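You operate a simulated robot arm through the tools that you are given. There is no shell and no other tool. Be economical: measure what you need, move in short steps, check, and stop when the job is done.

The job below is to be done with a simulated robot arm. You get a single attempt, and the scene is never put back.

## Task
Close the four packs that were left open.
Fine: pear juice, tea box and rice jar on the pine shelf; the grey clip on the biscuit bag on the low table; the coffee bag keeps its red clip.

The check looks at the end state, three seconds after you hand in, the way a careful person would. Anything else that was tipped, shoved, dropped, spilled or broken makes it a failure.

## Robot
A 6-joint arm with a two-finger parallel gripper on a trunk, on a base that drives. Base frame: it is fixed to the floor where the robot stands at the start and does not move with it; the origin is under the middle of the robot, x ahead of it, y to its left, z up. Lengths are in mm, angles in degrees, forces in N, time in s.
With the tool pointing down near the work surface it reaches from about 100 to 760 mm from the robot's upright axis, wherever it stands. Its first joint turns from -166.0 to 166.0 degrees. Places, roughly: bag clip [-1750, -250, 500]; biscuit bag [-1500, 0, 500]; pear juice carton cap [500, 200, 900]; rice jar lid [600, -300, 900]; tea box lid [600, 0, 800]. Payload 3.91 kg.
Tool frame: the origin (TCP) lies between the finger pads and is the grasp point; the fingertips stand 30 mm ahead of it; z points along the fingers, y is the line along which they close. The gripper opens to 110 mm. The fingers are 20 mm wide and 10 mm thick; the gripper's body (48 by 112 mm) begins 55 mm behind the TCP.
Orientation is that of the tool frame in the base frame, as a unit quaternion [x, y, z, w]. With the fingers straight down and closing along the base's y, the tool's x points along the base's -x, its y along +y and its z along -z.

## Interface
- The arm moves only by the tool send_rows. Its argument "increments" is text: rows parted by semicolons, each of 7 numbers parted by spaces: the shift along the tool's x, y, z in mm, then the turn, a rotation vector about the tool's x, y, z in degrees, then the closure, from 0 (fully open) to 1 (shut). In form: tx ty tz rx ry rz hand; .... A call has 1 to 10 rows; each row shifts and turns the commanded pose from where the row before left it, along the tool's axes as they then stand. A row lasts 0.2 s, in which the tool goes at most 50 mm and 8.6 degrees; a call with a longer step from one row to the next is refused whole, and so is a gripper value outside its range. Where a pose cannot be reached the arm comes as near as it can. A force on the tool above 90 N (or 10 N above the force at the start of the call, whichever is more), or a blocked arm, ends the call early, and 0.2 s more pass. The fingers move at their own pace (about 45 mm/s each) and stop on an object; they squeeze with about 28 N. The grip force told is the motor's: it shows also when the fingers shut on nothing. Time passes only in rows, and 0.2 s behind the last, so rows that do not move let the fingers close. It gives the time, the measured TCP pose, the force on the tool (base axes), the opening and the grip force at its end, in the units of the frame above (readings bear some noise), with the torque about the TCP (base axes, N m) and any sound that the robot's microphone picked up.
- Cameras (640 x 400 px; columns grow to the right, rows downward): "scene" is now at [0.7, 110.9, 1486.8]; the picture's right is [-0.32, -0.95, 0.00], its down [-0.69, 0.23, -0.68] and it looks along [0.65, -0.22, -0.73] (base axes); focal length 257 px, centre (320, 200). "wrist" rides on the gripper at [77, 7, -114] in the tool frame; the picture's right is [-0.09, 1.00, 0.00], its down [-0.80, -0.07, -0.59] and it looks along [-0.59, -0.05, 0.80] (tool axes); focal length 270 px, centre (320, 200). There is no depth. A picture from a camera that has moved, and an enlarged one, comes with that camera's place and axes in the base frame and with its lens.
- capture(camera): a new picture of that camera. The clock stands still meanwhile.
- raise_lower(by): slides the trunk up (or, below 0, down) by that many mm; the arm and the scene camera ride with it, the base frame stays. It gives what a move gives, with no picture.
- drive_base(legs): drives the robot by 1 to 6 legs, each [ahead, turn to the left] in mm and degrees, along the robot's own axes; the way and the turn of a leg run together, so that a leg with both is an arc; at most 1500 mm and 180 degrees a leg. The arm and the cameras ride along, it lands a little off, and it stops where it bumps. It gives what a move gives.
- pan_tilt(pan, tilt): turns the head with the scene camera to pan (to the left, within 155 degrees either way) and tilt (down, from -29 to 69), counted from straight ahead of the robot. It gives what a move gives.
- enlarge(camera, box): a new picture of the part [left, top, right, bottom] of that camera's present view, enlarged. The clock stands still meanwhile.
- sign_off(): hands the job in; it is judged then, once.

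Go step by step. Nothing tells you exact positions but the pictures and the camera data: compare them with the known pose of the tool, close in by small moves and look again before you grip or let go. The budget is 120 turns and 78 pictures, counting those below and the enlarged ones. Unless the task says otherwise, let go and move clear before handing in, and close with one line.

The tools are called after ">>>" as name(argument=value, ...) on one line, values as JSON. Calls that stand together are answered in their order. send_rows: Moves the arm, as the interface text tells. Its arguments: {"type":"object","properties":{"increments":{"type":"string"}},"required":["increments"]} The other tools are called the same way: raise_lower (by) slides the trunk up or down; drive_base (legs) drives the base; pan_tilt (pan, tilt) turns the head that bears the scene camera; capture (camera) takes a picture; enlarge (camera, box) takes an enlarged picture of a part of a camera's view; sign_off () hands the job in.

At the start:

```text
time: 0.0
tcp_pos: [345.9, 53.1, 1205.1]
ee_rot: [-0.009, 1.0, 0.0, 0.0]
force: [-0.6, -0.9, -0.7]
wrist_torque: [-0.01, -0.02, 0.03]
grip_width: 110.0
grasp_force: 0.1
trunk travel left (down, up): [-450.0, 160.0]
robot x, y, heading: [-1.1, -11.6, -0.1]
head pan, tilt: [-18.6, 46.9]
```

scene: 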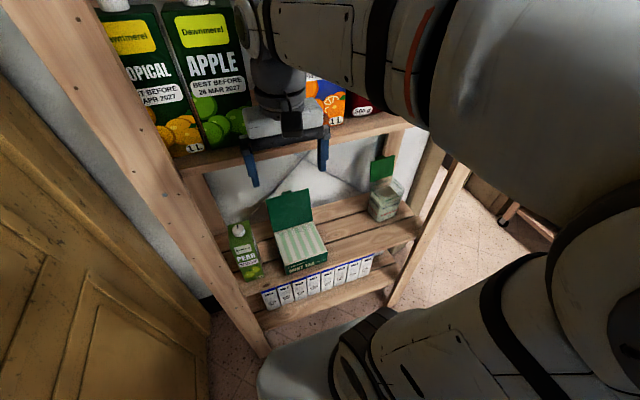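
wrist: 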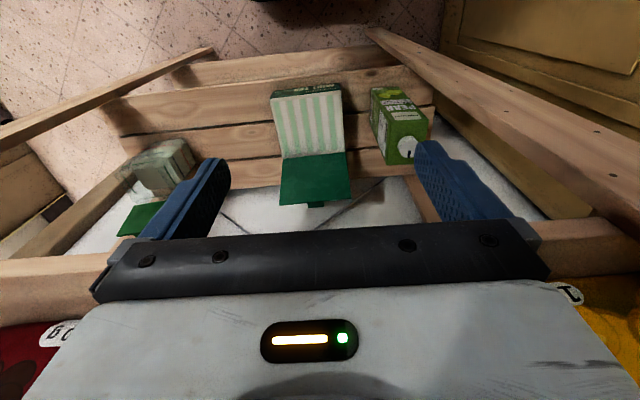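

I see the shelf ahead with the pear carton, the open tea box and the rice jar on the middle board, and cartons on the board above. First I look closer at each.

>>> enlarge(camera="scene", box=[200, 140, 440, 310])

>>> enlarge(camera="wrist", box=[100, 60, 460, 250])

```text
2.35 times, centred on (320, 225) of scene
camera zoom: at [0.7, 110.9, 1486.8], right [-0.32, -0.95, 0.0], down [-0.69, 0.23, -0.68], along [0.65, -0.22, -0.73], focal length 606 px, centre (320, 141)
```

zoom: 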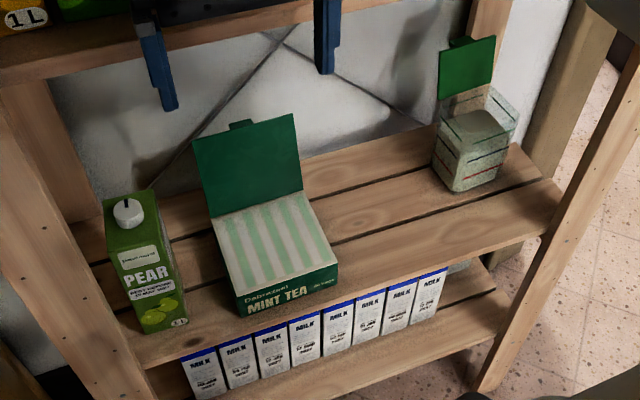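

```text
1.78 times, centred on (280, 155) of wrist
camera zoom: at [267.6, 58.2, 1318.1], right [0.07, 1.0, 0.0], down [0.8, -0.06, 0.59], along [0.59, -0.04, -0.8], focal length 480 px, centre (391, 280)
```

zoom: 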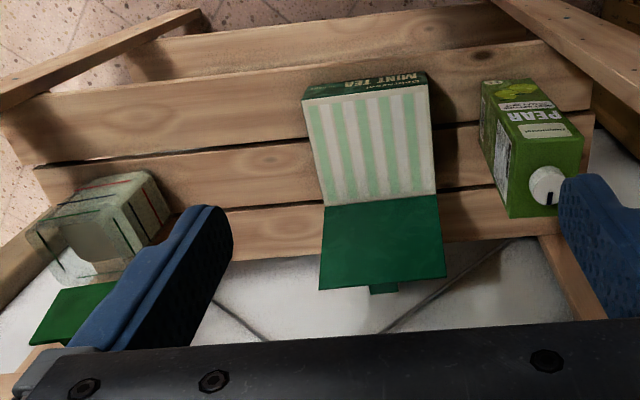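

The cap sits near (462, 185, 930) by triangulation; the other places are still rough. I zoom on each pack in both views.

>>> enlarge(camera="scene", box=[220, 205, 276, 240])

>>> enlarge(camera="wrist", box=[360, 80, 456, 140])

>>> enlarge(camera="scene", box=[350, 140, 430, 230])

```text
11.43 times, centred on (248, 222) of scene
camera zoom: at [0.7, 110.9, 1486.8], right [-0.32, -0.95, 0.0], down [-0.69, 0.23, -0.68], along [0.65, -0.22, -0.73], focal length 2941 px, centre (1143, -57)
```

zoom: 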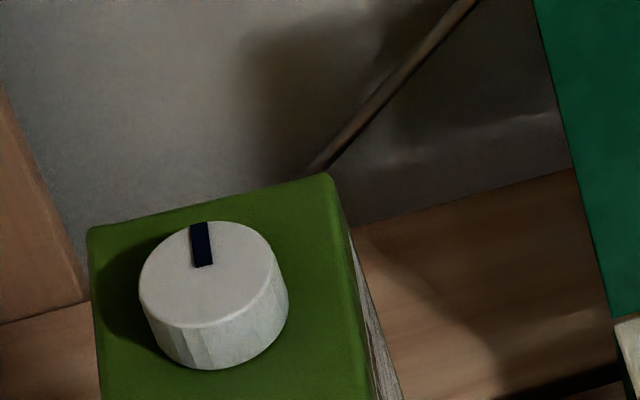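

```text
6.67 times, centred on (408, 110) of wrist
camera zoom: at [267.6, 58.2, 1318.1], right [0.07, 1.0, 0.0], down [0.8, -0.06, 0.59], along [0.59, -0.04, -0.8], focal length 1802 px, centre (-267, 800)
```

zoom: 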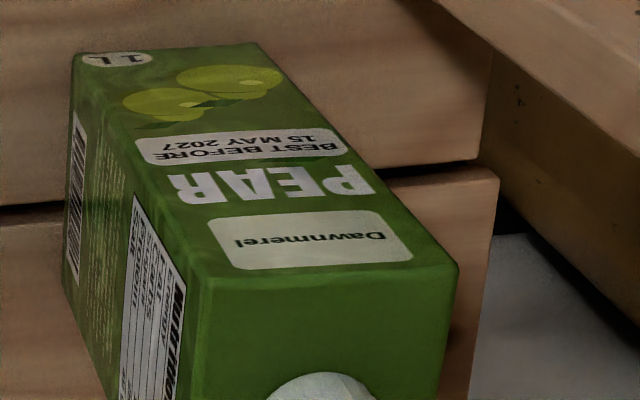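

```text
4.44 times, centred on (390, 185) of scene
camera zoom: at [0.7, 110.9, 1486.8], right [-0.32, -0.95, 0.0], down [-0.69, 0.23, -0.68], along [0.65, -0.22, -0.73], focal length 1144 px, centre (9, 267)
```

zoom: 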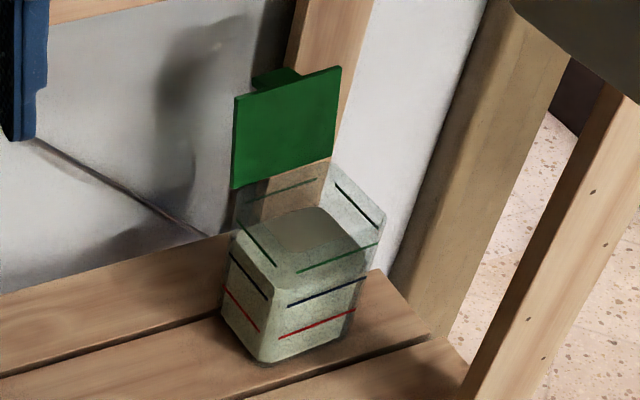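

I want to see how a closed cap's mark sits on the shelf's other cartons, and the whole shelf unobstructed. I turn the head upward and look.

>>> pan_tilt(pan=15, tilt=20)

>>> capture(camera="scene")

```text
time: 1.0
tcp_pos: [346.8, 52.4, 1204.9]
ee_rot: [-0.009, 1.0, -0.001, 0.0]
force: [0.1, -0.9, 0.2]
wrist_torque: [-0.01, -0.01, 0.0]
grip_width: 109.8
grasp_force: 0.0
trunk travel left (down, up): [-450.0, 160.0]
robot x, y, heading: [0.0, -11.8, 0.1]
head pan, tilt: [15.0, 20.0]
```

```text
70 pictures are left
camera scene: at [15.2, 160.3, 1528.1], right [0.26, -0.97, 0.0], down [-0.33, -0.09, -0.94], along [0.91, 0.24, -0.34], focal length 257 px, centre (320, 200)
```

scene: 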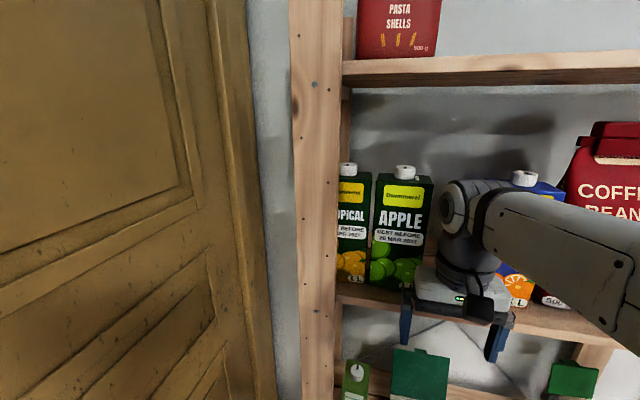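

>>> enlarge(camera="scene", box=[330, 150, 450, 225])

>>> enlarge(camera="scene", box=[330, 270, 620, 400])

```text
5.33 times, centred on (390, 188) of scene
camera zoom: at [15.2, 160.3, 1528.1], right [0.26, -0.97, 0.0], down [-0.33, -0.09, -0.94], along [0.91, 0.24, -0.34], focal length 1373 px, centre (-53, 267)
```

zoom: 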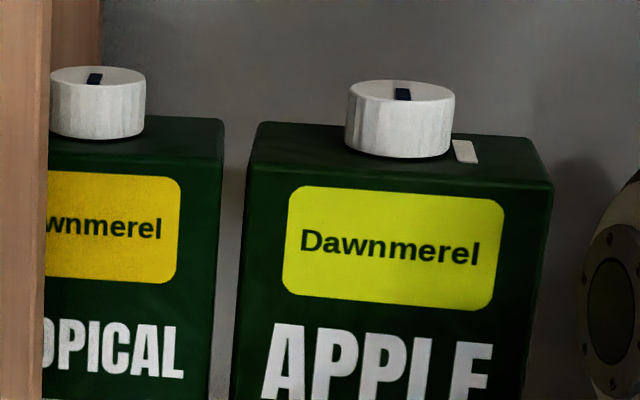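

```text
2.21 times, centred on (475, 335) of scene
camera zoom: at [15.2, 160.3, 1528.1], right [0.26, -0.97, 0.0], down [-0.33, -0.09, -0.94], along [0.91, 0.24, -0.34], focal length 568 px, centre (-22, -98)
```

zoom: 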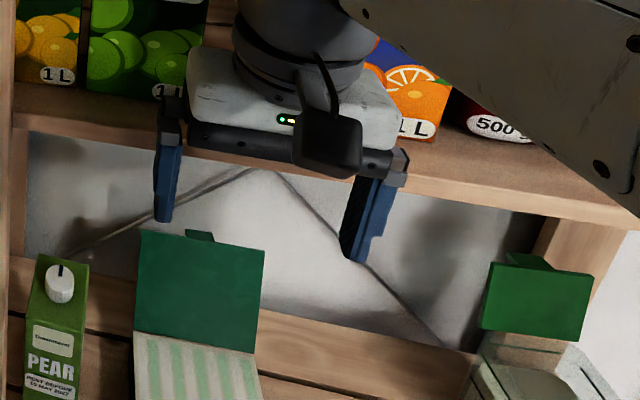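

The closed cartons above give a reference for the cap mark. I now pull the arm back from the shelf and lower the trunk so the head sees under the upper board.

>>> send_rows(increments="40 0 0 0 0 0 0;40 0 0 0 0 0 0;40 0 0 0 0 0 0;10 0 0 0 0 0 0")

>>> raise_lower(by=-250)

>>> pan_tilt(pan=0, tilt=38)

>>> capture(camera="scene")

>>> capture(camera="wrist")

```text
time: 2.0
tcp_pos: [226.6, 54.7, 1197.7]
ee_rot: [-0.006, 1.0, -0.01, -0.026]
force: [0.5, -0.4, 0.6]
wrist_torque: [0.01, -0.06, 0.0]
grip_width: 109.7
grasp_force: 0.0
trunk travel left (down, up): [-450.0, 160.0]
robot x, y, heading: [2.8, -13.8, 0.0]
head pan, tilt: [15.0, 20.0]
```

```text
time: 3.4
tcp_pos: [240.3, 60.1, 1045.8]
ee_rot: [-0.009, 0.997, -0.025, -0.067]
force: [0.4, 0.0, -0.3]
wrist_torque: [0.03, -0.02, 0.02]
grip_width: 109.8
grasp_force: 0.0
trunk travel left (down, up): [-322.0, 288.0]
robot x, y, heading: [-1.9, -12.2, -0.0]
head pan, tilt: [15.0, 20.0]
stopped: the arm was blocked; the commanded pose is now the measured one
```

```text
time: 4.2
tcp_pos: [239.4, 59.3, 1050.9]
ee_rot: [-0.01, 0.998, -0.026, -0.065]
force: [0.1, 0.1, 0.1]
wrist_torque: [0.03, -0.02, 0.01]
grip_width: 110.1
grasp_force: 0.0
trunk travel left (down, up): [-322.0, 288.0]
robot x, y, heading: [-0.9, -11.9, -0.0]
head pan, tilt: [0.0, 38.0]
```

```text
67 pictures are left
camera scene: at [11.5, 136.4, 1371.6], right [0.0, -1.0, 0.0], down [-0.61, 0.0, -0.79], along [0.79, 0.0, -0.61], focal length 257 px, centre (320, 200)
```

scene: 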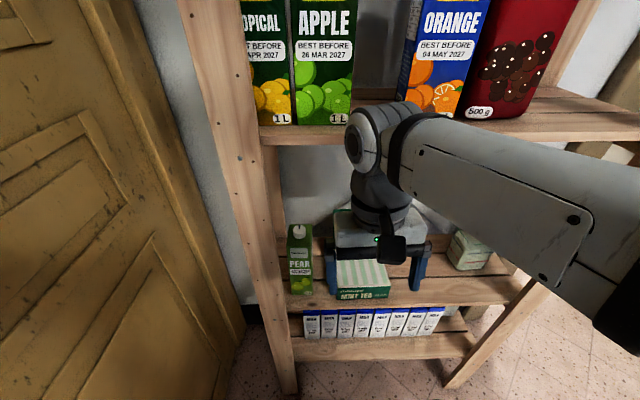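

```text
66 pictures are left
camera wrist: at [177.0, 70.6, 1173.2], right [0.07, 1.0, -0.06], down [0.87, -0.03, 0.49], along [0.48, -0.09, -0.87], focal length 270 px, centre (320, 200)
```

wrist: 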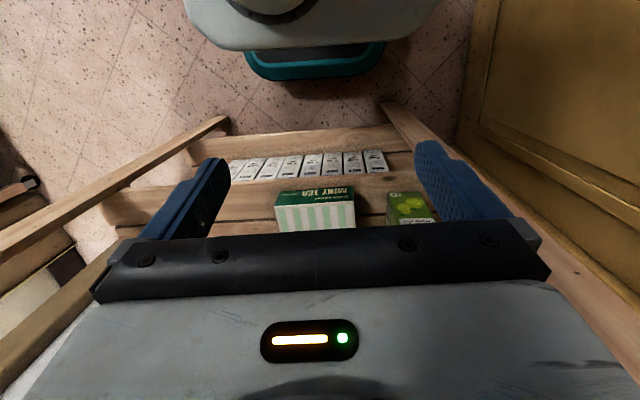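

The arm was blocked by being folded too close to the trunk. I back the base 250 mm for room, extend the arm, and go on lowering.

>>> drive_base(legs=[[-250, 0]])

>>> send_rows(increments="-40 0 0 0 0 0 0;-40 0 0 0 0 0 0;-40 0 0 0 0 0 0;-40 0 0 0 0 0 0")

>>> raise_lower(by=-100)

>>> capture(camera="scene")

```text
time: 6.0
tcp_pos: [-13.9, 59.4, 1052.2]
ee_rot: [-0.01, 0.997, -0.026, -0.066]
force: [0.9, -0.3, 0.9]
wrist_torque: [0.02, -0.01, -0.02]
grip_width: 110.2
grasp_force: 0.0
trunk travel left (down, up): [-322.0, 288.0]
robot x, y, heading: [-252.5, -8.8, 0.0]
head pan, tilt: [0.0, 38.0]
```

```text
time: 7.0
tcp_pos: [144.3, 64.6, 1029.6]
ee_rot: [-0.01, 0.997, -0.026, -0.066]
force: [-0.6, -0.4, 0.9]
wrist_torque: [0.01, -0.02, 0.0]
grip_width: 110.0
grasp_force: 0.1
trunk travel left (down, up): [-322.0, 288.0]
robot x, y, heading: [-253.2, -10.0, -0.2]
head pan, tilt: [0.0, 38.0]
```

```text
time: 8.4
tcp_pos: [142.7, 63.8, 929.2]
ee_rot: [-0.009, 0.997, -0.026, -0.066]
force: [0.2, -0.9, -0.6]
wrist_torque: [0.01, -0.01, -0.02]
grip_width: 110.2
grasp_force: 0.1
trunk travel left (down, up): [-222.0, 388.0]
robot x, y, heading: [-251.9, -10.6, -0.1]
head pan, tilt: [0.0, 38.0]
```

```text
65 pictures are left
camera scene: at [-242.5, 136.5, 1271.6], right [0.0, -1.0, 0.0], down [-0.62, 0.0, -0.79], along [0.79, 0.0, -0.62], focal length 257 px, centre (320, 200)
```

scene: 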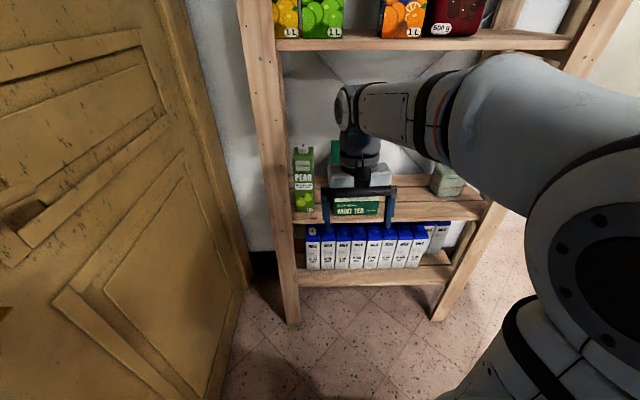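

The robot now has room. I pitch the tool 45° forward and roll it so that the wrist camera sits above, which gives a straight-down view and keeps the wrist out from under the upper board.

>>> send_rows(increments="0 0 0 0 -8.5 0 0;0 0 0 0 -8.5 0 0;0 0 0 0 -8.5 0 0;0 0 0 0 -8.5 0 0;0 0 0 0 -8.5 0 0;0 0 0 0 -8.5 0 0")

>>> send_rows(increments="0 0 0 0 0 8.5 0;0 0 0 0 0 8.5 0;0 0 0 0 0 8.5 0;0 0 0 0 0 8.5 0;0 0 0 0 0 8.5 0;0 0 0 0 0 8.5 0;0 0 0 0 0 8.5 0;0 0 0 0 0 8.5 0;0 0 0 0 0 8.5 0;0 0 0 0 0 8.5 0")

>>> send_rows(increments="0 0 0 0 0 8.5 0;0 0 0 0 0 8.5 0;0 0 0 0 0 8.5 0;0 0 0 0 0 8.5 0;0 0 0 0 0 8.5 0;0 0 0 0 0 8.5 0;0 0 0 0 0 8.5 0;0 0 0 0 0 8.5 0;0 0 0 0 0 8.5 0;0 0 0 0 0 8.5 0")

>>> capture(camera="scene")

>>> capture(camera="wrist")

```text
time: 9.8
tcp_pos: [149.6, 62.6, 920.0]
ee_rot: [-0.02, 0.936, -0.027, 0.351]
force: [0.0, -0.4, 0.2]
wrist_torque: [0.02, 0.01, 0.03]
grip_width: 109.9
grasp_force: 0.1
trunk travel left (down, up): [-222.0, 388.0]
robot x, y, heading: [-254.6, -11.8, -0.1]
head pan, tilt: [0.0, 38.0]
```

```text
time: 12.0
tcp_pos: [148.0, 66.3, 920.3]
ee_rot: [0.615, 0.706, 0.219, 0.277]
force: [-0.1, 0.7, 0.7]
wrist_torque: [0.02, 0.03, 0.0]
grip_width: 109.9
grasp_force: 0.0
trunk travel left (down, up): [-222.0, 388.0]
robot x, y, heading: [-250.1, -11.2, 0.1]
head pan, tilt: [0.0, 38.0]
```

```text
time: 13.8
tcp_pos: [142.5, 89.7, 914.6]
ee_rot: [0.884, 0.328, 0.326, 0.071]
force: [0.1, 0.2, 0.2]
wrist_torque: [-0.01, 0.02, -0.02]
grip_width: 109.7
grasp_force: 0.0
out of reach, approached as far as the arm can: row 6, 7, 8, 9
trunk travel left (down, up): [-222.0, 388.0]
robot x, y, heading: [-255.4, -9.2, -0.2]
head pan, tilt: [0.0, 38.0]
stopped in row 9: the arm was blocked; the commanded pose is now the measured one
```

```text
64 pictures are left
camera scene: at [-242.4, 136.5, 1275.2], right [0.0, -1.0, 0.0], down [-0.62, 0.0, -0.79], along [0.79, 0.0, -0.62], focal length 257 px, centre (320, 200)
```

scene: 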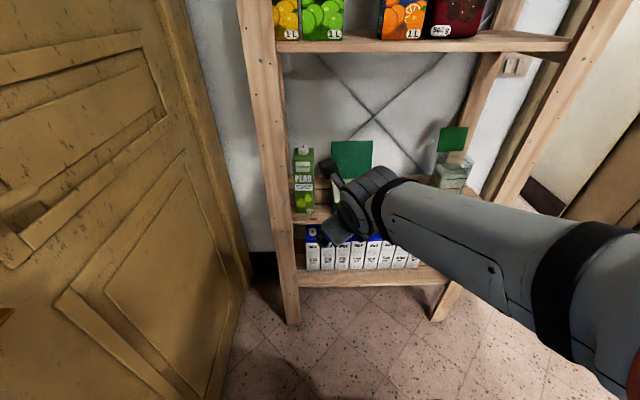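

```text
63 pictures are left
camera wrist: at [116.5, 121.5, 1045.3], right [0.48, -0.83, 0.29], down [-0.87, -0.5, 0.01], along [0.13, -0.26, -0.96], focal length 270 px, centre (320, 200)
```

wrist: 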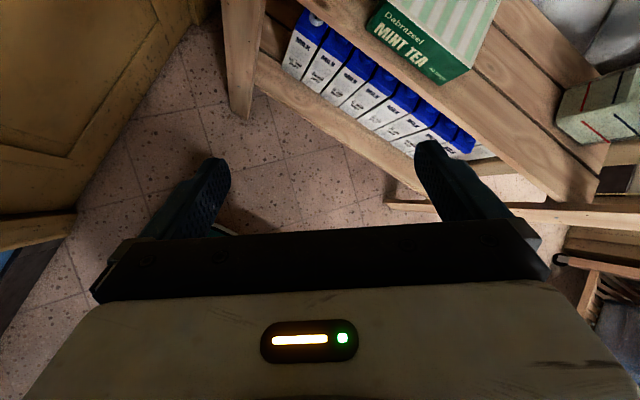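

The wrist's roll limit is near +130°. The head camera now sees all three packs clearly, so I zoom in on them.

>>> enlarge(camera="scene", box=[280, 110, 480, 235])

>>> enlarge(camera="scene", box=[284, 135, 332, 165])

```text
3.20 times, centred on (380, 172) of scene
camera zoom: at [-242.4, 136.5, 1275.2], right [0.0, -1.0, 0.0], down [-0.62, 0.0, -0.79], along [0.79, 0.0, -0.62], focal length 824 px, centre (128, 288)
```

zoom: 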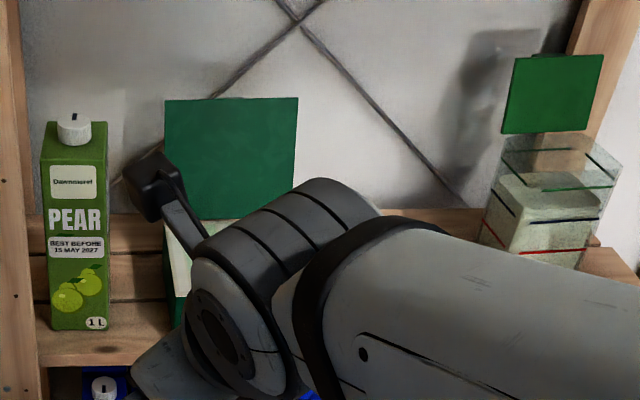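

```text
13.33 times, centred on (308, 150) of scene
camera zoom: at [-242.4, 136.5, 1275.2], right [0.0, -1.0, 0.0], down [-0.62, 0.0, -0.79], along [0.79, 0.0, -0.62], focal length 3432 px, centre (480, 867)
```

zoom: 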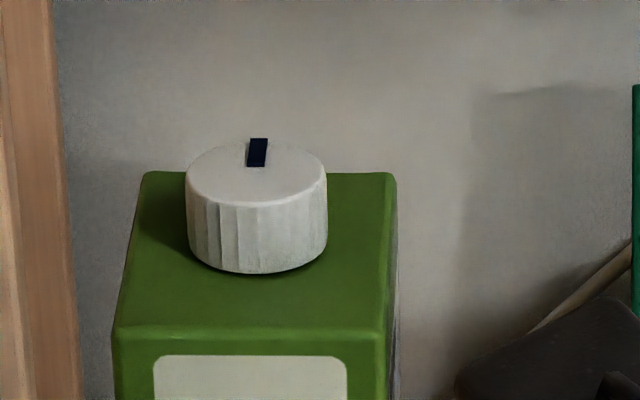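

The pear cap's mark points to the back. To know where it belongs, I raise the head above the closed cartons for one clear look.

>>> raise_lower(by=388)

>>> pan_tilt(pan=0, tilt=30)

>>> capture(camera="scene")

```text
time: 17.5
tcp_pos: [142.2, 88.9, 1303.5]
ee_rot: [0.882, 0.326, 0.331, 0.072]
force: [0.0, -0.5, -0.2]
wrist_torque: [0.0, -0.01, -0.01]
grip_width: 109.9
grasp_force: 0.2
trunk travel left (down, up): [-610.0, 0.0]
robot x, y, heading: [-252.0, -13.3, -0.0]
head pan, tilt: [0.0, 38.0]
```

```text
time: 18.2
tcp_pos: [144.4, 90.2, 1303.4]
ee_rot: [0.882, 0.326, 0.331, 0.072]
force: [0.1, 0.1, -0.9]
wrist_torque: [-0.01, 0.03, 0.0]
grip_width: 109.9
grasp_force: 0.1
trunk travel left (down, up): [-610.0, 0.0]
robot x, y, heading: [-253.8, -8.2, -0.0]
head pan, tilt: [0.0, 30.0]
```

```text
60 pictures are left
camera scene: at [-238.4, 136.5, 1671.9], right [0.0, -1.0, 0.0], down [-0.5, 0.0, -0.87], along [0.87, 0.0, -0.5], focal length 257 px, centre (320, 200)
```

scene: 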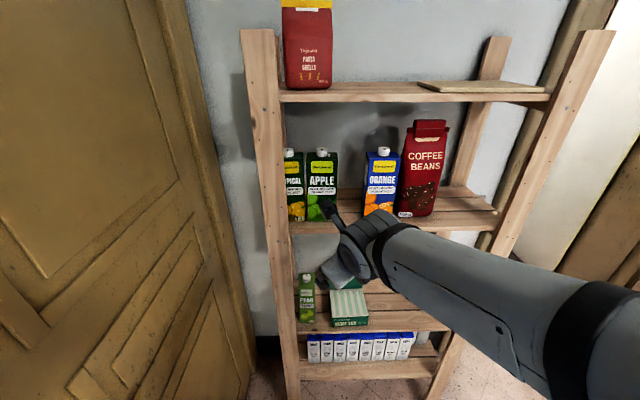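

>>> enlarge(camera="scene", box=[280, 140, 344, 180])

>>> enlarge(camera="scene", box=[360, 115, 456, 175])

>>> enlarge(camera="scene", box=[290, 262, 330, 287])

```text
10.00 times, centred on (312, 160) of scene
camera zoom: at [-238.4, 136.5, 1671.9], right [0.0, -1.0, 0.0], down [-0.5, 0.0, -0.87], along [0.87, 0.0, -0.5], focal length 2574 px, centre (400, 600)
```

zoom: 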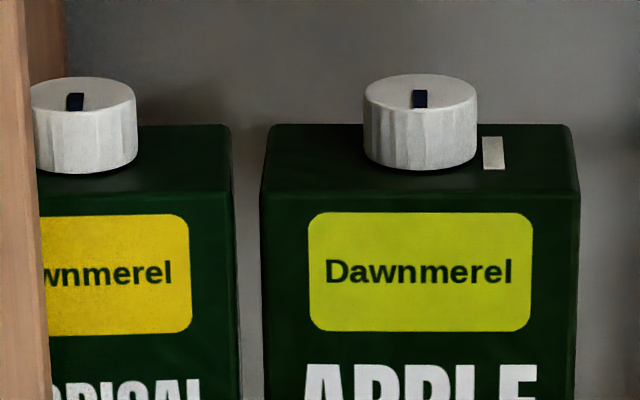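

```text
6.67 times, centred on (408, 145) of scene
camera zoom: at [-238.4, 136.5, 1671.9], right [0.0, -1.0, 0.0], down [-0.5, 0.0, -0.87], along [0.87, 0.0, -0.5], focal length 1716 px, centre (-267, 567)
```

zoom: 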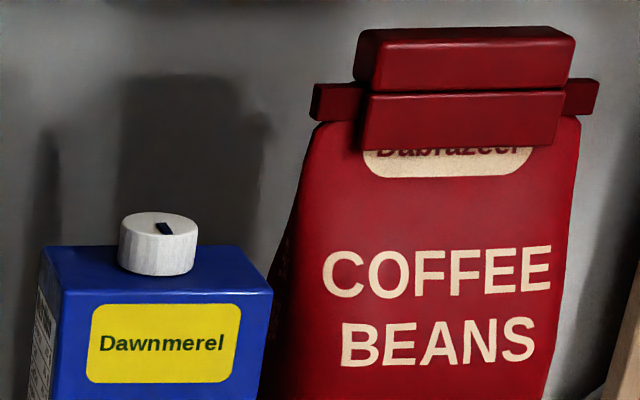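

```text
16.00 times, centred on (310, 274) of scene
camera zoom: at [-238.4, 136.5, 1671.9], right [0.0, -1.0, 0.0], down [-0.5, 0.0, -0.87], along [0.87, 0.0, -0.5], focal length 4118 px, centre (480, -992)
```

zoom: 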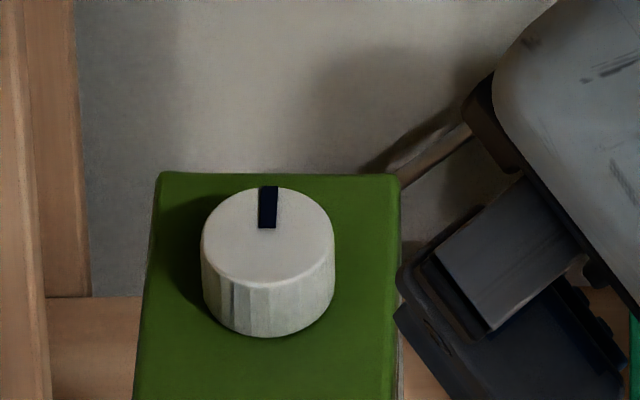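

In the closed cartons the mark points to the front; the pear's points to the back, so its cap needs about half a turn clockwise. I take the cap top to be at about (475, 188, 916), 32 mm across. Next I unroll the wrist, lower the trunk and drive 150 mm ahead.

>>> send_rows(increments="0 0 0 0 0 -8.2 0;0 0 0 0 0 -8.2 0;0 0 0 0 0 -8.2 0;0 0 0 0 0 -8.2 0;0 0 0 0 0 -8.2 0;0 0 0 0 0 -8.2 0;0 0 0 0 0 -8.2 0;0 0 0 0 0 -8.2 0;0 0 0 0 0 -8.2 0")

>>> send_rows(increments="0 0 0 0 0 -8.2 0;0 0 0 0 0 -8.2 0;0 0 0 0 0 -8.2 0;0 0 0 0 0 -8.2 0;0 0 0 0 0 -8.2 0;0 0 0 0 0 -8.2 0;0 0 0 0 0 -8.2 0;0 0 0 0 0 -8.2 0")

>>> raise_lower(by=-340)

>>> drive_base(legs=[[150, 0]])

```text
time: 20.2
tcp_pos: [143.4, 89.4, 1303.9]
ee_rot: [0.508, 0.792, 0.222, 0.256]
force: [0.7, 0.1, -0.2]
wrist_torque: [0.01, 0.0, 0.01]
grip_width: 110.0
grasp_force: 0.1
trunk travel left (down, up): [-610.0, 0.0]
robot x, y, heading: [-254.4, -10.5, 0.3]
head pan, tilt: [0.0, 30.0]
```

```text
time: 22.0
tcp_pos: [144.1, 88.9, 1303.4]
ee_rot: [-0.001, 0.94, 0.047, 0.337]
force: [-0.3, -0.7, 0.7]
wrist_torque: [0.0, 0.0, 0.03]
grip_width: 109.9
grasp_force: 0.0
trunk travel left (down, up): [-610.0, 0.0]
robot x, y, heading: [-254.9, -8.8, -0.0]
head pan, tilt: [0.0, 30.0]
```

```text
time: 25.4
tcp_pos: [143.2, 90.1, 962.6]
ee_rot: [0.0, 0.941, 0.048, 0.336]
force: [-0.6, 0.6, 0.5]
wrist_torque: [0.01, 0.0, 0.06]
grip_width: 110.0
grasp_force: 0.0
trunk travel left (down, up): [-270.0, 340.0]
robot x, y, heading: [-252.9, -12.2, -0.1]
head pan, tilt: [0.0, 30.0]
```

```text
time: 26.7
tcp_pos: [293.7, 89.1, 962.8]
ee_rot: [0.001, 0.941, 0.047, 0.336]
force: [0.4, 0.7, 0.1]
wrist_torque: [0.01, 0.02, 0.02]
grip_width: 110.0
grasp_force: 0.1
trunk travel left (down, up): [-270.0, 340.0]
robot x, y, heading: [-104.3, -8.9, 0.1]
head pan, tilt: [0.0, 30.0]
```

The tool is in front of the shelf, slightly leaned. I level it to a 45° tilt and swing it about the vertical to point left (azimuth about 75°), the start of the clockwise stroke.

>>> send_rows(increments="0 0 0 0 0 -8 0;0 0 0 0 -5.7 0 0;0 0 0 -5.94 0 -5.94 0;0 0 0 -5.94 0 -5.94 0;0 0 0 -5.94 0 -5.94 0;0 0 0 -5.94 0 -5.94 0;0 0 0 -5.94 0 -5.94 0;0 0 0 -5.94 0 -5.94 0;0 0 0 -5.94 0 -5.94 0;0 0 0 -5.94 0 -5.94 0")

>>> capture(camera="scene")

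>>> capture(camera="wrist")

```text
time: 28.9
tcp_pos: [292.5, 88.7, 962.5]
ee_rot: [-0.564, 0.731, 0.233, 0.306]
force: [-0.8, -0.5, 0.2]
wrist_torque: [0.02, -0.02, -0.04]
grip_width: 110.0
grasp_force: 0.1
trunk travel left (down, up): [-270.0, 340.0]
robot x, y, heading: [-104.8, -10.0, 0.2]
head pan, tilt: [0.0, 30.0]
```

```text
56 pictures are left
camera scene: at [-88.3, 136.5, 1331.9], right [0.0, -1.0, 0.0], down [-0.5, 0.0, -0.87], along [0.87, 0.0, -0.5], focal length 257 px, centre (320, 200)
```

scene: 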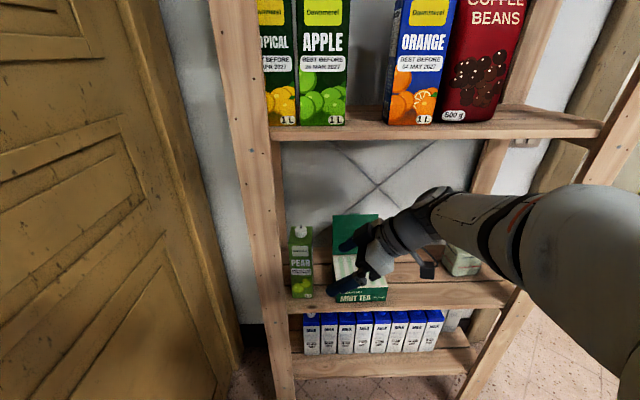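

```text
55 pictures are left
camera wrist: at [250.3, -41.7, 988.8], right [-0.95, 0.31, 0.06], down [0.1, 0.12, 0.99], along [0.3, 0.94, -0.15], focal length 270 px, centre (320, 200)
```

wrist: 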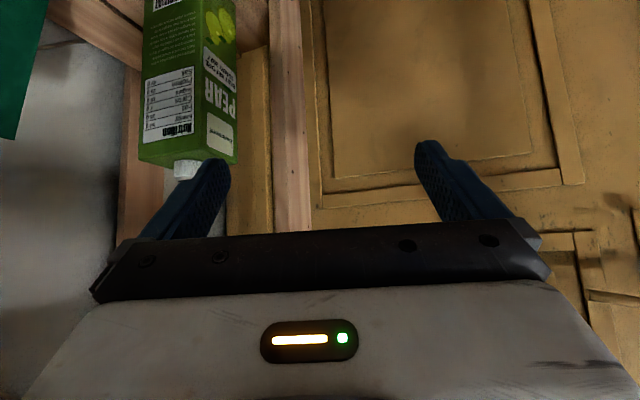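

The tool points left at 75° azimuth, and the wrist view agrees with my cap estimate. I narrow the fingers to about 60 mm, move sideways and then forward to just short of the cap, a little above it.

>>> send_rows(increments="0 -37.6 0 0 0 0 0.45;0 -37.6 0 0 0 0 0.45;0 -37.6 0 0 0 0 0.45;0 -37.6 0 0 0 0 0.45;-15 0 23 0 0 0 0.45;-15 0 23 0 0 0 0.45;-16 0 32 0 0 0 0.45")

>>> capture(camera="wrist")

>>> enlarge(camera="scene", box=[260, 190, 420, 290])

```text
time: 30.5
tcp_pos: [461.3, 135.3, 941.0]
ee_rot: [-0.563, 0.732, 0.232, 0.306]
force: [-0.5, 0.6, -0.4]
wrist_torque: [-0.02, 0.01, 0.03]
grip_width: 60.5
grasp_force: 0.0
trunk travel left (down, up): [-270.0, 340.0]
robot x, y, heading: [-103.5, -11.4, -0.1]
head pan, tilt: [0.0, 30.0]
```

```text
54 pictures are left
camera wrist: at [418.7, 5.0, 968.0], right [-0.95, 0.32, 0.06], down [0.1, 0.12, 0.99], along [0.3, 0.94, -0.15], focal length 270 px, centre (320, 200)
```

wrist: 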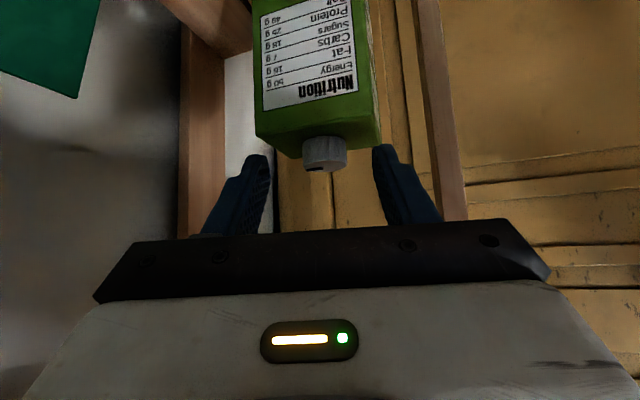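

```text
4.00 times, centred on (340, 240) of scene
camera zoom: at [-87.9, 136.3, 1332.0], right [0.0, -1.0, 0.0], down [-0.5, 0.0, -0.87], along [0.87, 0.0, -0.5], focal length 1030 px, centre (240, 40)
```

zoom: 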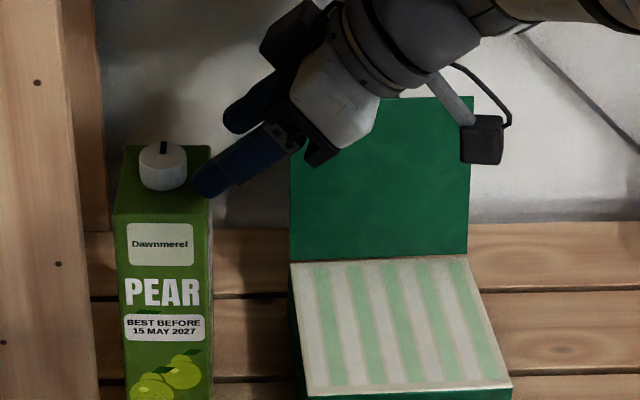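

The cap sits centred between the fingers and the carton top is at about z 900. I go forward 40 mm and down 10 mm so only the fingertip corners straddle the cap.

>>> send_rows(increments="-14.3 0 14.3 0 0 0 0.45;-14.3 0 14.3 0 0 0 0.45;3.5 0 3.5 0 0 0 0.45;3.5 0 3.5 0 0 0 0.45;0 0 0 0 0 0 0.45")

>>> enlarge(camera="wrist", box=[220, 80, 460, 230])

>>> enlarge(camera="scene", box=[270, 200, 366, 260])

```text
time: 31.7
tcp_pos: [472.9, 174.2, 932.1]
ee_rot: [-0.564, 0.731, 0.232, 0.306]
force: [-0.4, 0.9, -0.2]
wrist_torque: [0.02, 0.01, -0.02]
grip_width: 60.4
grasp_force: 0.1
trunk travel left (down, up): [-270.0, 340.0]
robot x, y, heading: [-101.7, -12.0, -0.2]
head pan, tilt: [0.0, 30.0]
```

```text
2.67 times, centred on (340, 155) of wrist
camera zoom: at [429.2, 44.1, 957.5], right [-0.95, 0.32, 0.06], down [0.1, 0.12, 0.99], along [0.31, 0.94, -0.15], focal length 721 px, centre (267, 320)
```

zoom: 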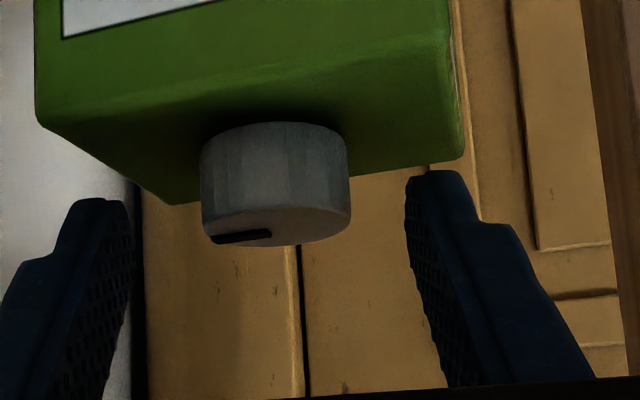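

```text
6.67 times, centred on (318, 230) of scene
camera zoom: at [-88.0, 136.5, 1331.9], right [0.0, -1.0, 0.0], down [-0.5, 0.0, -0.87], along [0.87, 0.0, -0.5], focal length 1716 px, centre (333, 0)
```

zoom: 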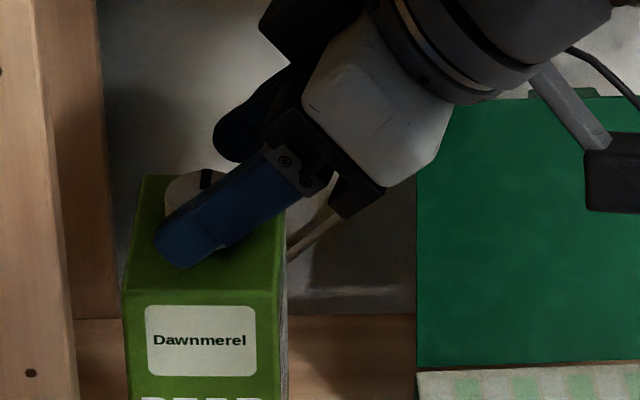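

The fingertips straddle the cap with roughly 10 mm still above the carton. I go down 6 mm and close on the cap.

>>> send_rows(increments="4.2 0 4.2 0 0 0 0.45;0 0 0 0 0 0 0.7;0 0 0 0 0 0 1;0 0 0 0 0 0 1;0 0 0 0 0 0 1")

>>> enlarge(camera="wrist", box=[220, 80, 460, 230])

```text
time: 32.9
tcp_pos: [472.6, 174.8, 926.1]
ee_rot: [-0.563, 0.731, 0.232, 0.306]
force: [-1.7, 0.3, 0.6]
wrist_torque: [-0.01, 0.14, 0.05]
grip_width: 29.2
grasp_force: 28.5
trunk travel left (down, up): [-270.0, 340.0]
robot x, y, heading: [-100.4, -11.9, -0.1]
head pan, tilt: [0.0, 30.0]
```

```text
2.67 times, centred on (340, 155) of wrist
camera zoom: at [428.9, 44.1, 951.3], right [-0.95, 0.32, 0.06], down [0.1, 0.12, 0.99], along [0.31, 0.94, -0.15], focal length 721 px, centre (267, 320)
```

zoom: 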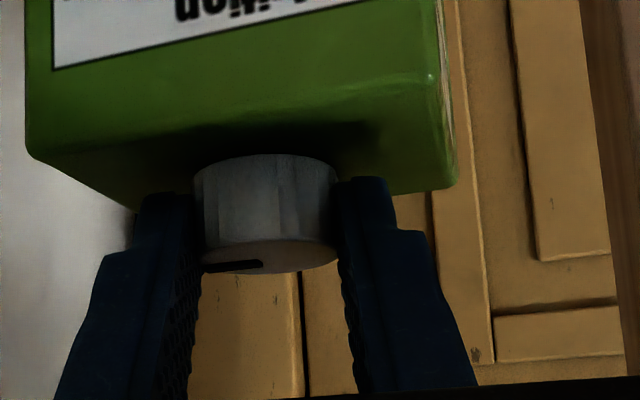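

The cap is held at 29 mm. I turn it clockwise in a first 25° step and check the forces.

>>> send_rows(increments="0 2 0 5.94 0 5.94 1;0 2 0 5.94 0 5.94 1;0 2 0 5.94 0 5.94 1;0 0 0 0 0 0 1")

>>> enlarge(camera="scene", box=[270, 200, 366, 260])

```text
time: 33.9
tcp_pos: [466.2, 175.5, 925.6]
ee_rot: [-0.389, 0.837, 0.161, 0.35]
force: [-1.8, 1.0, 0.8]
wrist_torque: [0.12, 0.21, 0.05]
grip_width: 29.6
grasp_force: 28.7
trunk travel left (down, up): [-270.0, 340.0]
robot x, y, heading: [-99.3, -12.1, -0.3]
head pan, tilt: [0.0, 30.0]
```

```text
6.67 times, centred on (318, 230) of scene
camera zoom: at [-88.1, 136.7, 1331.9], right [0.0, -1.0, 0.0], down [-0.5, 0.0, -0.87], along [0.87, 0.0, -0.5], focal length 1716 px, centre (333, 0)
```

zoom: 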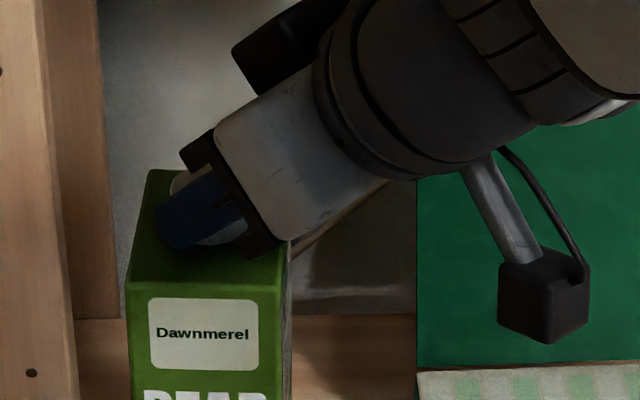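

The cap turns with almost no load and the carton stays put. I continue clockwise about 50°.

>>> send_rows(increments="0 2 0 5.94 0 5.94 1;0 2 0 5.94 0 5.94 1;0 2 0 5.94 0 5.94 1;0 2 0 5.94 0 5.94 1;0 2 0 5.94 0 5.94 1;0 2 0 5.94 0 5.94 1;0 0 0 0 0 0 1")

>>> enlarge(camera="scene", box=[270, 200, 366, 260])

>>> enlarge(camera="wrist", box=[220, 80, 460, 230])

```text
time: 35.5
tcp_pos: [454.6, 175.1, 926.5]
ee_rot: [0.006, 0.923, -0.003, 0.384]
force: [-42.5, -78.4, -2.4]
wrist_torque: [4.24, -3.42, 8.9]
grip_width: 29.5
grasp_force: 28.1
trunk travel left (down, up): [-270.0, 340.0]
robot x, y, heading: [-101.9, -10.8, -0.0]
head pan, tilt: [0.0, 30.0]
```

```text
6.67 times, centred on (318, 230) of scene
camera zoom: at [-93.3, 127.3, 1332.8], right [0.0, -1.0, -0.01], down [-0.5, 0.01, -0.87], along [0.87, 0.0, -0.5], focal length 1716 px, centre (333, 0)
```

zoom: 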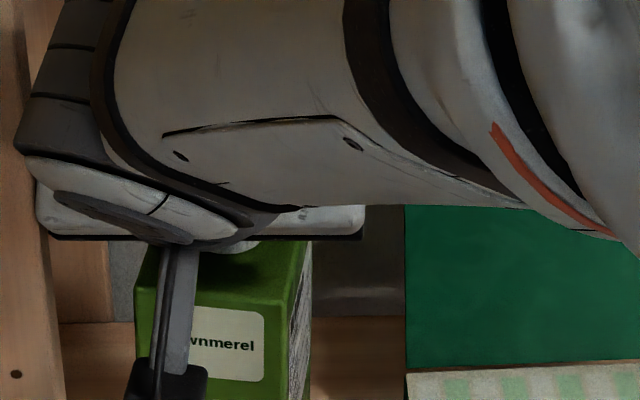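

```text
2.67 times, centred on (340, 155) of wrist
camera zoom: at [319.2, 184.1, 951.9], right [0.07, 1.0, 0.06], down [0.14, -0.07, 0.99], along [0.99, -0.07, -0.15], focal length 721 px, centre (267, 320)
```

zoom: 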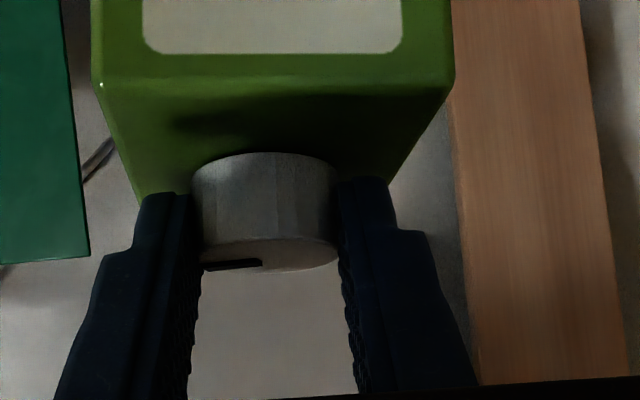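

The force jumped: the gripper body is now pressing on the left post. I turn back by one and a half steps to relieve it before letting go.

>>> send_rows(increments="0 -2 0 -5.94 0 -5.94 1;0 -1 0 -3 0 -3 1;0 0 0 0 0 0 1")

>>> capture(camera="scene")

```text
time: 36.3
tcp_pos: [460.8, 183.5, 926.0]
ee_rot: [-0.098, 0.917, 0.042, 0.384]
force: [0.8, -0.6, -0.2]
wrist_torque: [0.09, 0.03, -0.02]
grip_width: 29.3
grasp_force: 28.0
trunk travel left (down, up): [-270.0, 340.0]
robot x, y, heading: [-105.3, -12.0, -0.0]
head pan, tilt: [0.0, 30.0]
```

```text
46 pictures are left
camera scene: at [-87.6, 136.5, 1331.9], right [0.0, -1.0, 0.0], down [-0.5, 0.0, -0.87], along [0.87, 0.0, -0.5], focal length 257 px, centre (320, 200)
```

scene: 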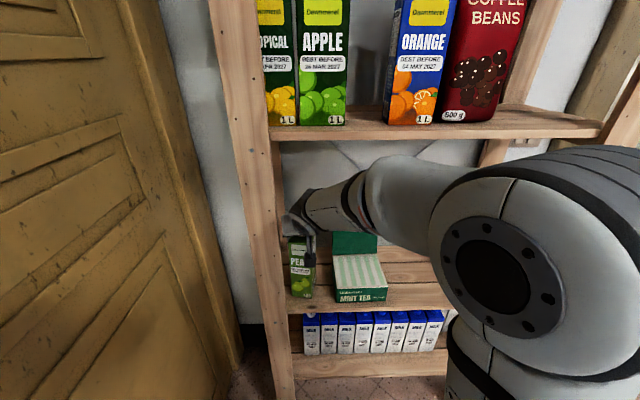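

Forces are back to zero at azimuth 12°, about 62° turned so far. I open, rise 40 mm and swing back counter-clockwise for a second bite.

>>> send_rows(increments="0 0 0 0 0 0 0.45;0 0 0 0 0 0 0.45;0 0 0 0 0 0 0.45;-14.2 0 -14.2 0 0 0 0.45;-14.2 0 -14.2 0 0 0 0.45")

>>> send_rows(increments="0 -2.1 0 -6.05 0 -6.05 0.45;0 -2.1 0 -6.05 0 -6.05 0.45;0 -2.1 0 -6.05 0 -6.05 0.45;0 -2.1 0 -6.05 0 -6.05 0.45;0 -2.1 0 -6.05 0 -6.05 0.45;0 -2.1 0 -6.05 0 -6.05 0.45;0 -2.1 0 -6.05 0 -6.05 0.45;0 -2.1 0 -6.05 0 -6.05 0.45;0 -2.1 0 -6.05 0 -6.05 0.45")

>>> enlarge(camera="scene", box=[270, 200, 366, 260])

>>> enlarge(camera="wrist", box=[220, 80, 460, 230])

```text
time: 37.5
tcp_pos: [461.4, 182.7, 965.8]
ee_rot: [-0.098, 0.918, 0.042, 0.383]
force: [0.0, -0.1, -0.1]
wrist_torque: [0.0, -0.01, -0.02]
grip_width: 60.8
grasp_force: 0.1
trunk travel left (down, up): [-270.0, 340.0]
robot x, y, heading: [-104.7, -16.3, -0.1]
head pan, tilt: [0.0, 30.0]
```

```text
time: 39.5
tcp_pos: [473.5, 171.1, 965.4]
ee_rot: [-0.65, 0.656, 0.268, 0.275]
force: [0.1, -0.3, -0.1]
wrist_torque: [0.0, 0.0, -0.02]
grip_width: 60.4
grasp_force: 0.0
trunk travel left (down, up): [-270.0, 340.0]
robot x, y, heading: [-101.1, -11.0, 0.1]
head pan, tilt: [0.0, 30.0]
```

```text
6.67 times, centred on (318, 230) of scene
camera zoom: at [-88.0, 136.5, 1331.9], right [0.0, -1.0, 0.0], down [-0.5, 0.0, -0.87], along [0.87, 0.0, -0.5], focal length 1716 px, centre (333, 0)
```

zoom: 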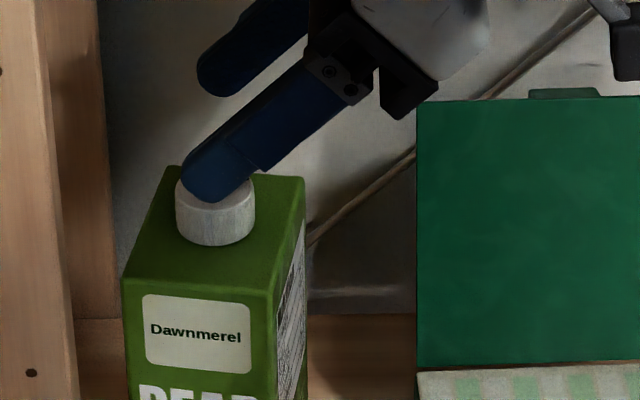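

```text
2.67 times, centred on (340, 155) of wrist
camera zoom: at [463.5, 34.4, 991.5], right [-1.0, 0.07, 0.06], down [0.07, 0.14, 0.99], along [0.06, 0.99, -0.15], focal length 721 px, centre (267, 320)
```

zoom: 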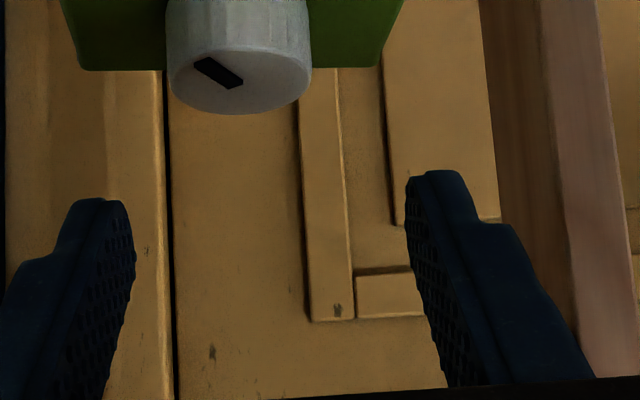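

The carton got twisted a few degrees by that bump, but the cap did turn: its mark now points back-right. I shift 4 mm to centre, descend and grip again for the second stroke, ending before the post.

>>> send_rows(increments="0 -4 0 0 0 0 0.45;14 0 14 0 0 0 0.45;14 0 14 0 0 0 0.45;0 0 0 0 0 0 0.7;0 0 0 0 0 0 1;0 0 0 0 0 0 1;0 0 0 0 0 0 1")

>>> send_rows(increments="0 2 0 5.94 0 5.94 1;0 2 0 5.94 0 5.94 1;0 2 0 5.94 0 5.94 1;0 2 0 5.94 0 5.94 1;0 0 0 0 0 0 1")

>>> send_rows(increments="0 2 0 5.94 0 5.94 1;0 2 0 5.94 0 5.94 1;0 2 0 5.94 0 5.94 1;0 0 0 0 0 0 1")

>>> enlarge(camera="wrist", box=[220, 80, 460, 230])

```text
time: 41.1
tcp_pos: [477.5, 169.1, 927.5]
ee_rot: [-0.648, 0.658, 0.267, 0.275]
force: [-0.2, -0.1, 0.0]
wrist_torque: [0.02, 0.21, 0.04]
grip_width: 28.9
grasp_force: 27.8
trunk travel left (down, up): [-270.0, 340.0]
robot x, y, heading: [-104.0, -12.4, -0.1]
head pan, tilt: [0.0, 30.0]
```

```text
time: 42.3
tcp_pos: [470.0, 172.8, 927.6]
ee_rot: [-0.43, 0.817, 0.178, 0.342]
force: [-1.2, 0.7, 0.3]
wrist_torque: [0.12, 0.19, 0.03]
grip_width: 29.0
grasp_force: 27.7
trunk travel left (down, up): [-270.0, 340.0]
robot x, y, heading: [-107.2, -7.4, -0.1]
head pan, tilt: [0.0, 30.0]
```

```text
time: 43.3
tcp_pos: [465.4, 176.1, 926.2]
ee_rot: [-0.241, 0.89, 0.1, 0.373]
force: [-0.5, 1.6, 5.0]
wrist_torque: [0.09, 0.1, 0.02]
grip_width: 29.0
grasp_force: 27.9
trunk travel left (down, up): [-270.0, 340.0]
robot x, y, heading: [-103.3, -12.2, -0.3]
head pan, tilt: [0.0, 30.0]
```

```text
2.67 times, centred on (340, 155) of wrist
camera zoom: at [343.1, 113.9, 952.0], right [-0.45, 0.89, 0.06], down [0.15, 0.01, 0.99], along [0.88, 0.45, -0.14], focal length 721 px, centre (267, 320)
```

zoom: 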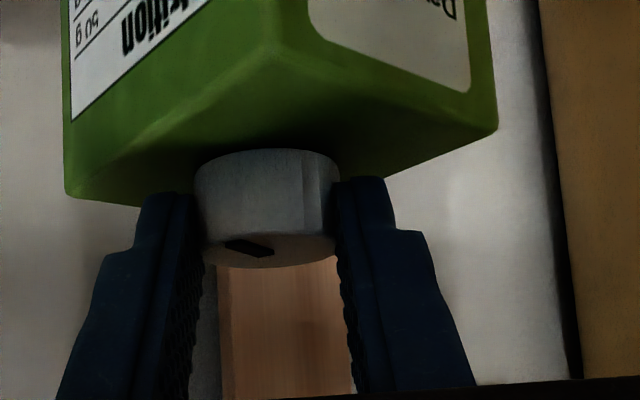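

The cap is turning with the hand, now at azimuth 30°. I go two more small steps, then regrip.

>>> send_rows(increments="0 2 0 5.5 0 5.5 1;0 1.5 0 5 0 5 1;0 0 0 0 0 0 1")

>>> send_rows(increments="0 0 0 0 0 0 0.45;0 0 0 0 0 0 0.45;0 0 0 0 0 0 0.45;-14.2 0 -14.2 0 0 0 0.45;-14.2 0 -14.2 0 0 0 0.45")

>>> send_rows(increments="0 -2.1 0 -6.05 0 -6.05 0.45;0 -2.1 0 -6.05 0 -6.05 0.45;0 -2.1 0 -6.05 0 -6.05 0.45;0 -2.1 0 -6.05 0 -6.05 0.45;0 -2.1 0 -6.05 0 -6.05 0.45;0 -2.1 0 -6.05 0 -6.05 0.45;0 -2.1 0 -6.05 0 -6.05 0.45;0 -2.1 0 -6.05 0 -6.05 0.45;0 -2.1 0 -6.05 0 -6.05 0.45")

>>> enlarge(camera="scene", box=[270, 200, 366, 260])

>>> enlarge(camera="wrist", box=[220, 80, 460, 230])

```text
time: 44.1
tcp_pos: [464.5, 180.4, 926.9]
ee_rot: [-0.124, 0.915, 0.053, 0.381]
force: [-1.6, 1.6, 3.5]
wrist_torque: [0.13, 0.11, 0.0]
grip_width: 28.8
grasp_force: 28.2
trunk travel left (down, up): [-270.0, 340.0]
robot x, y, heading: [-103.5, -9.1, 0.0]
head pan, tilt: [0.0, 30.0]
```

```text
time: 45.3
tcp_pos: [464.1, 179.2, 966.0]
ee_rot: [-0.124, 0.914, 0.051, 0.383]
force: [-0.2, 0.3, 0.1]
wrist_torque: [0.0, 0.0, -0.02]
grip_width: 60.7
grasp_force: 0.0
trunk travel left (down, up): [-270.0, 340.0]
robot x, y, heading: [-108.7, -11.3, -0.3]
head pan, tilt: [0.0, 30.0]
```

```text
time: 47.3
tcp_pos: [476.1, 168.4, 965.9]
ee_rot: [0.669, -0.637, -0.276, -0.266]
force: [0.5, -0.1, -0.2]
wrist_torque: [0.01, 0.0, 0.02]
grip_width: 60.6
grasp_force: 0.2
trunk travel left (down, up): [-270.0, 340.0]
robot x, y, heading: [-103.0, -8.4, 0.1]
head pan, tilt: [0.0, 30.0]
```

```text
6.67 times, centred on (318, 230) of scene
camera zoom: at [-89.3, 136.4, 1331.5], right [0.0, -1.0, 0.0], down [-0.5, 0.0, -0.87], along [0.87, 0.0, -0.5], focal length 1716 px, centre (333, 0)
```

zoom: 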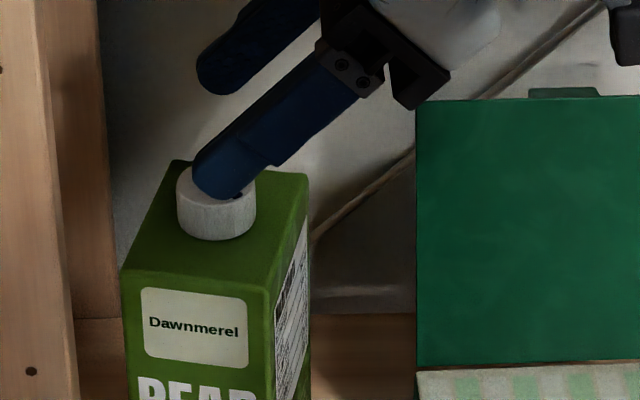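

```text
2.67 times, centred on (340, 155) of wrist
camera zoom: at [474.1, 32.3, 990.9], right [-1.0, 0.02, 0.06], down [0.06, 0.15, 0.99], along [0.01, 0.99, -0.15], focal length 721 px, centre (267, 320)
```

zoom: 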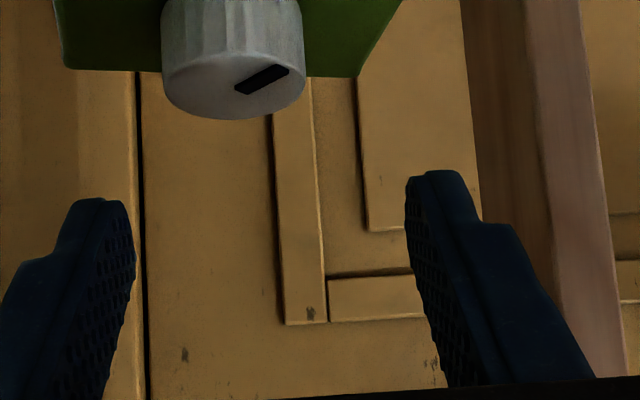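

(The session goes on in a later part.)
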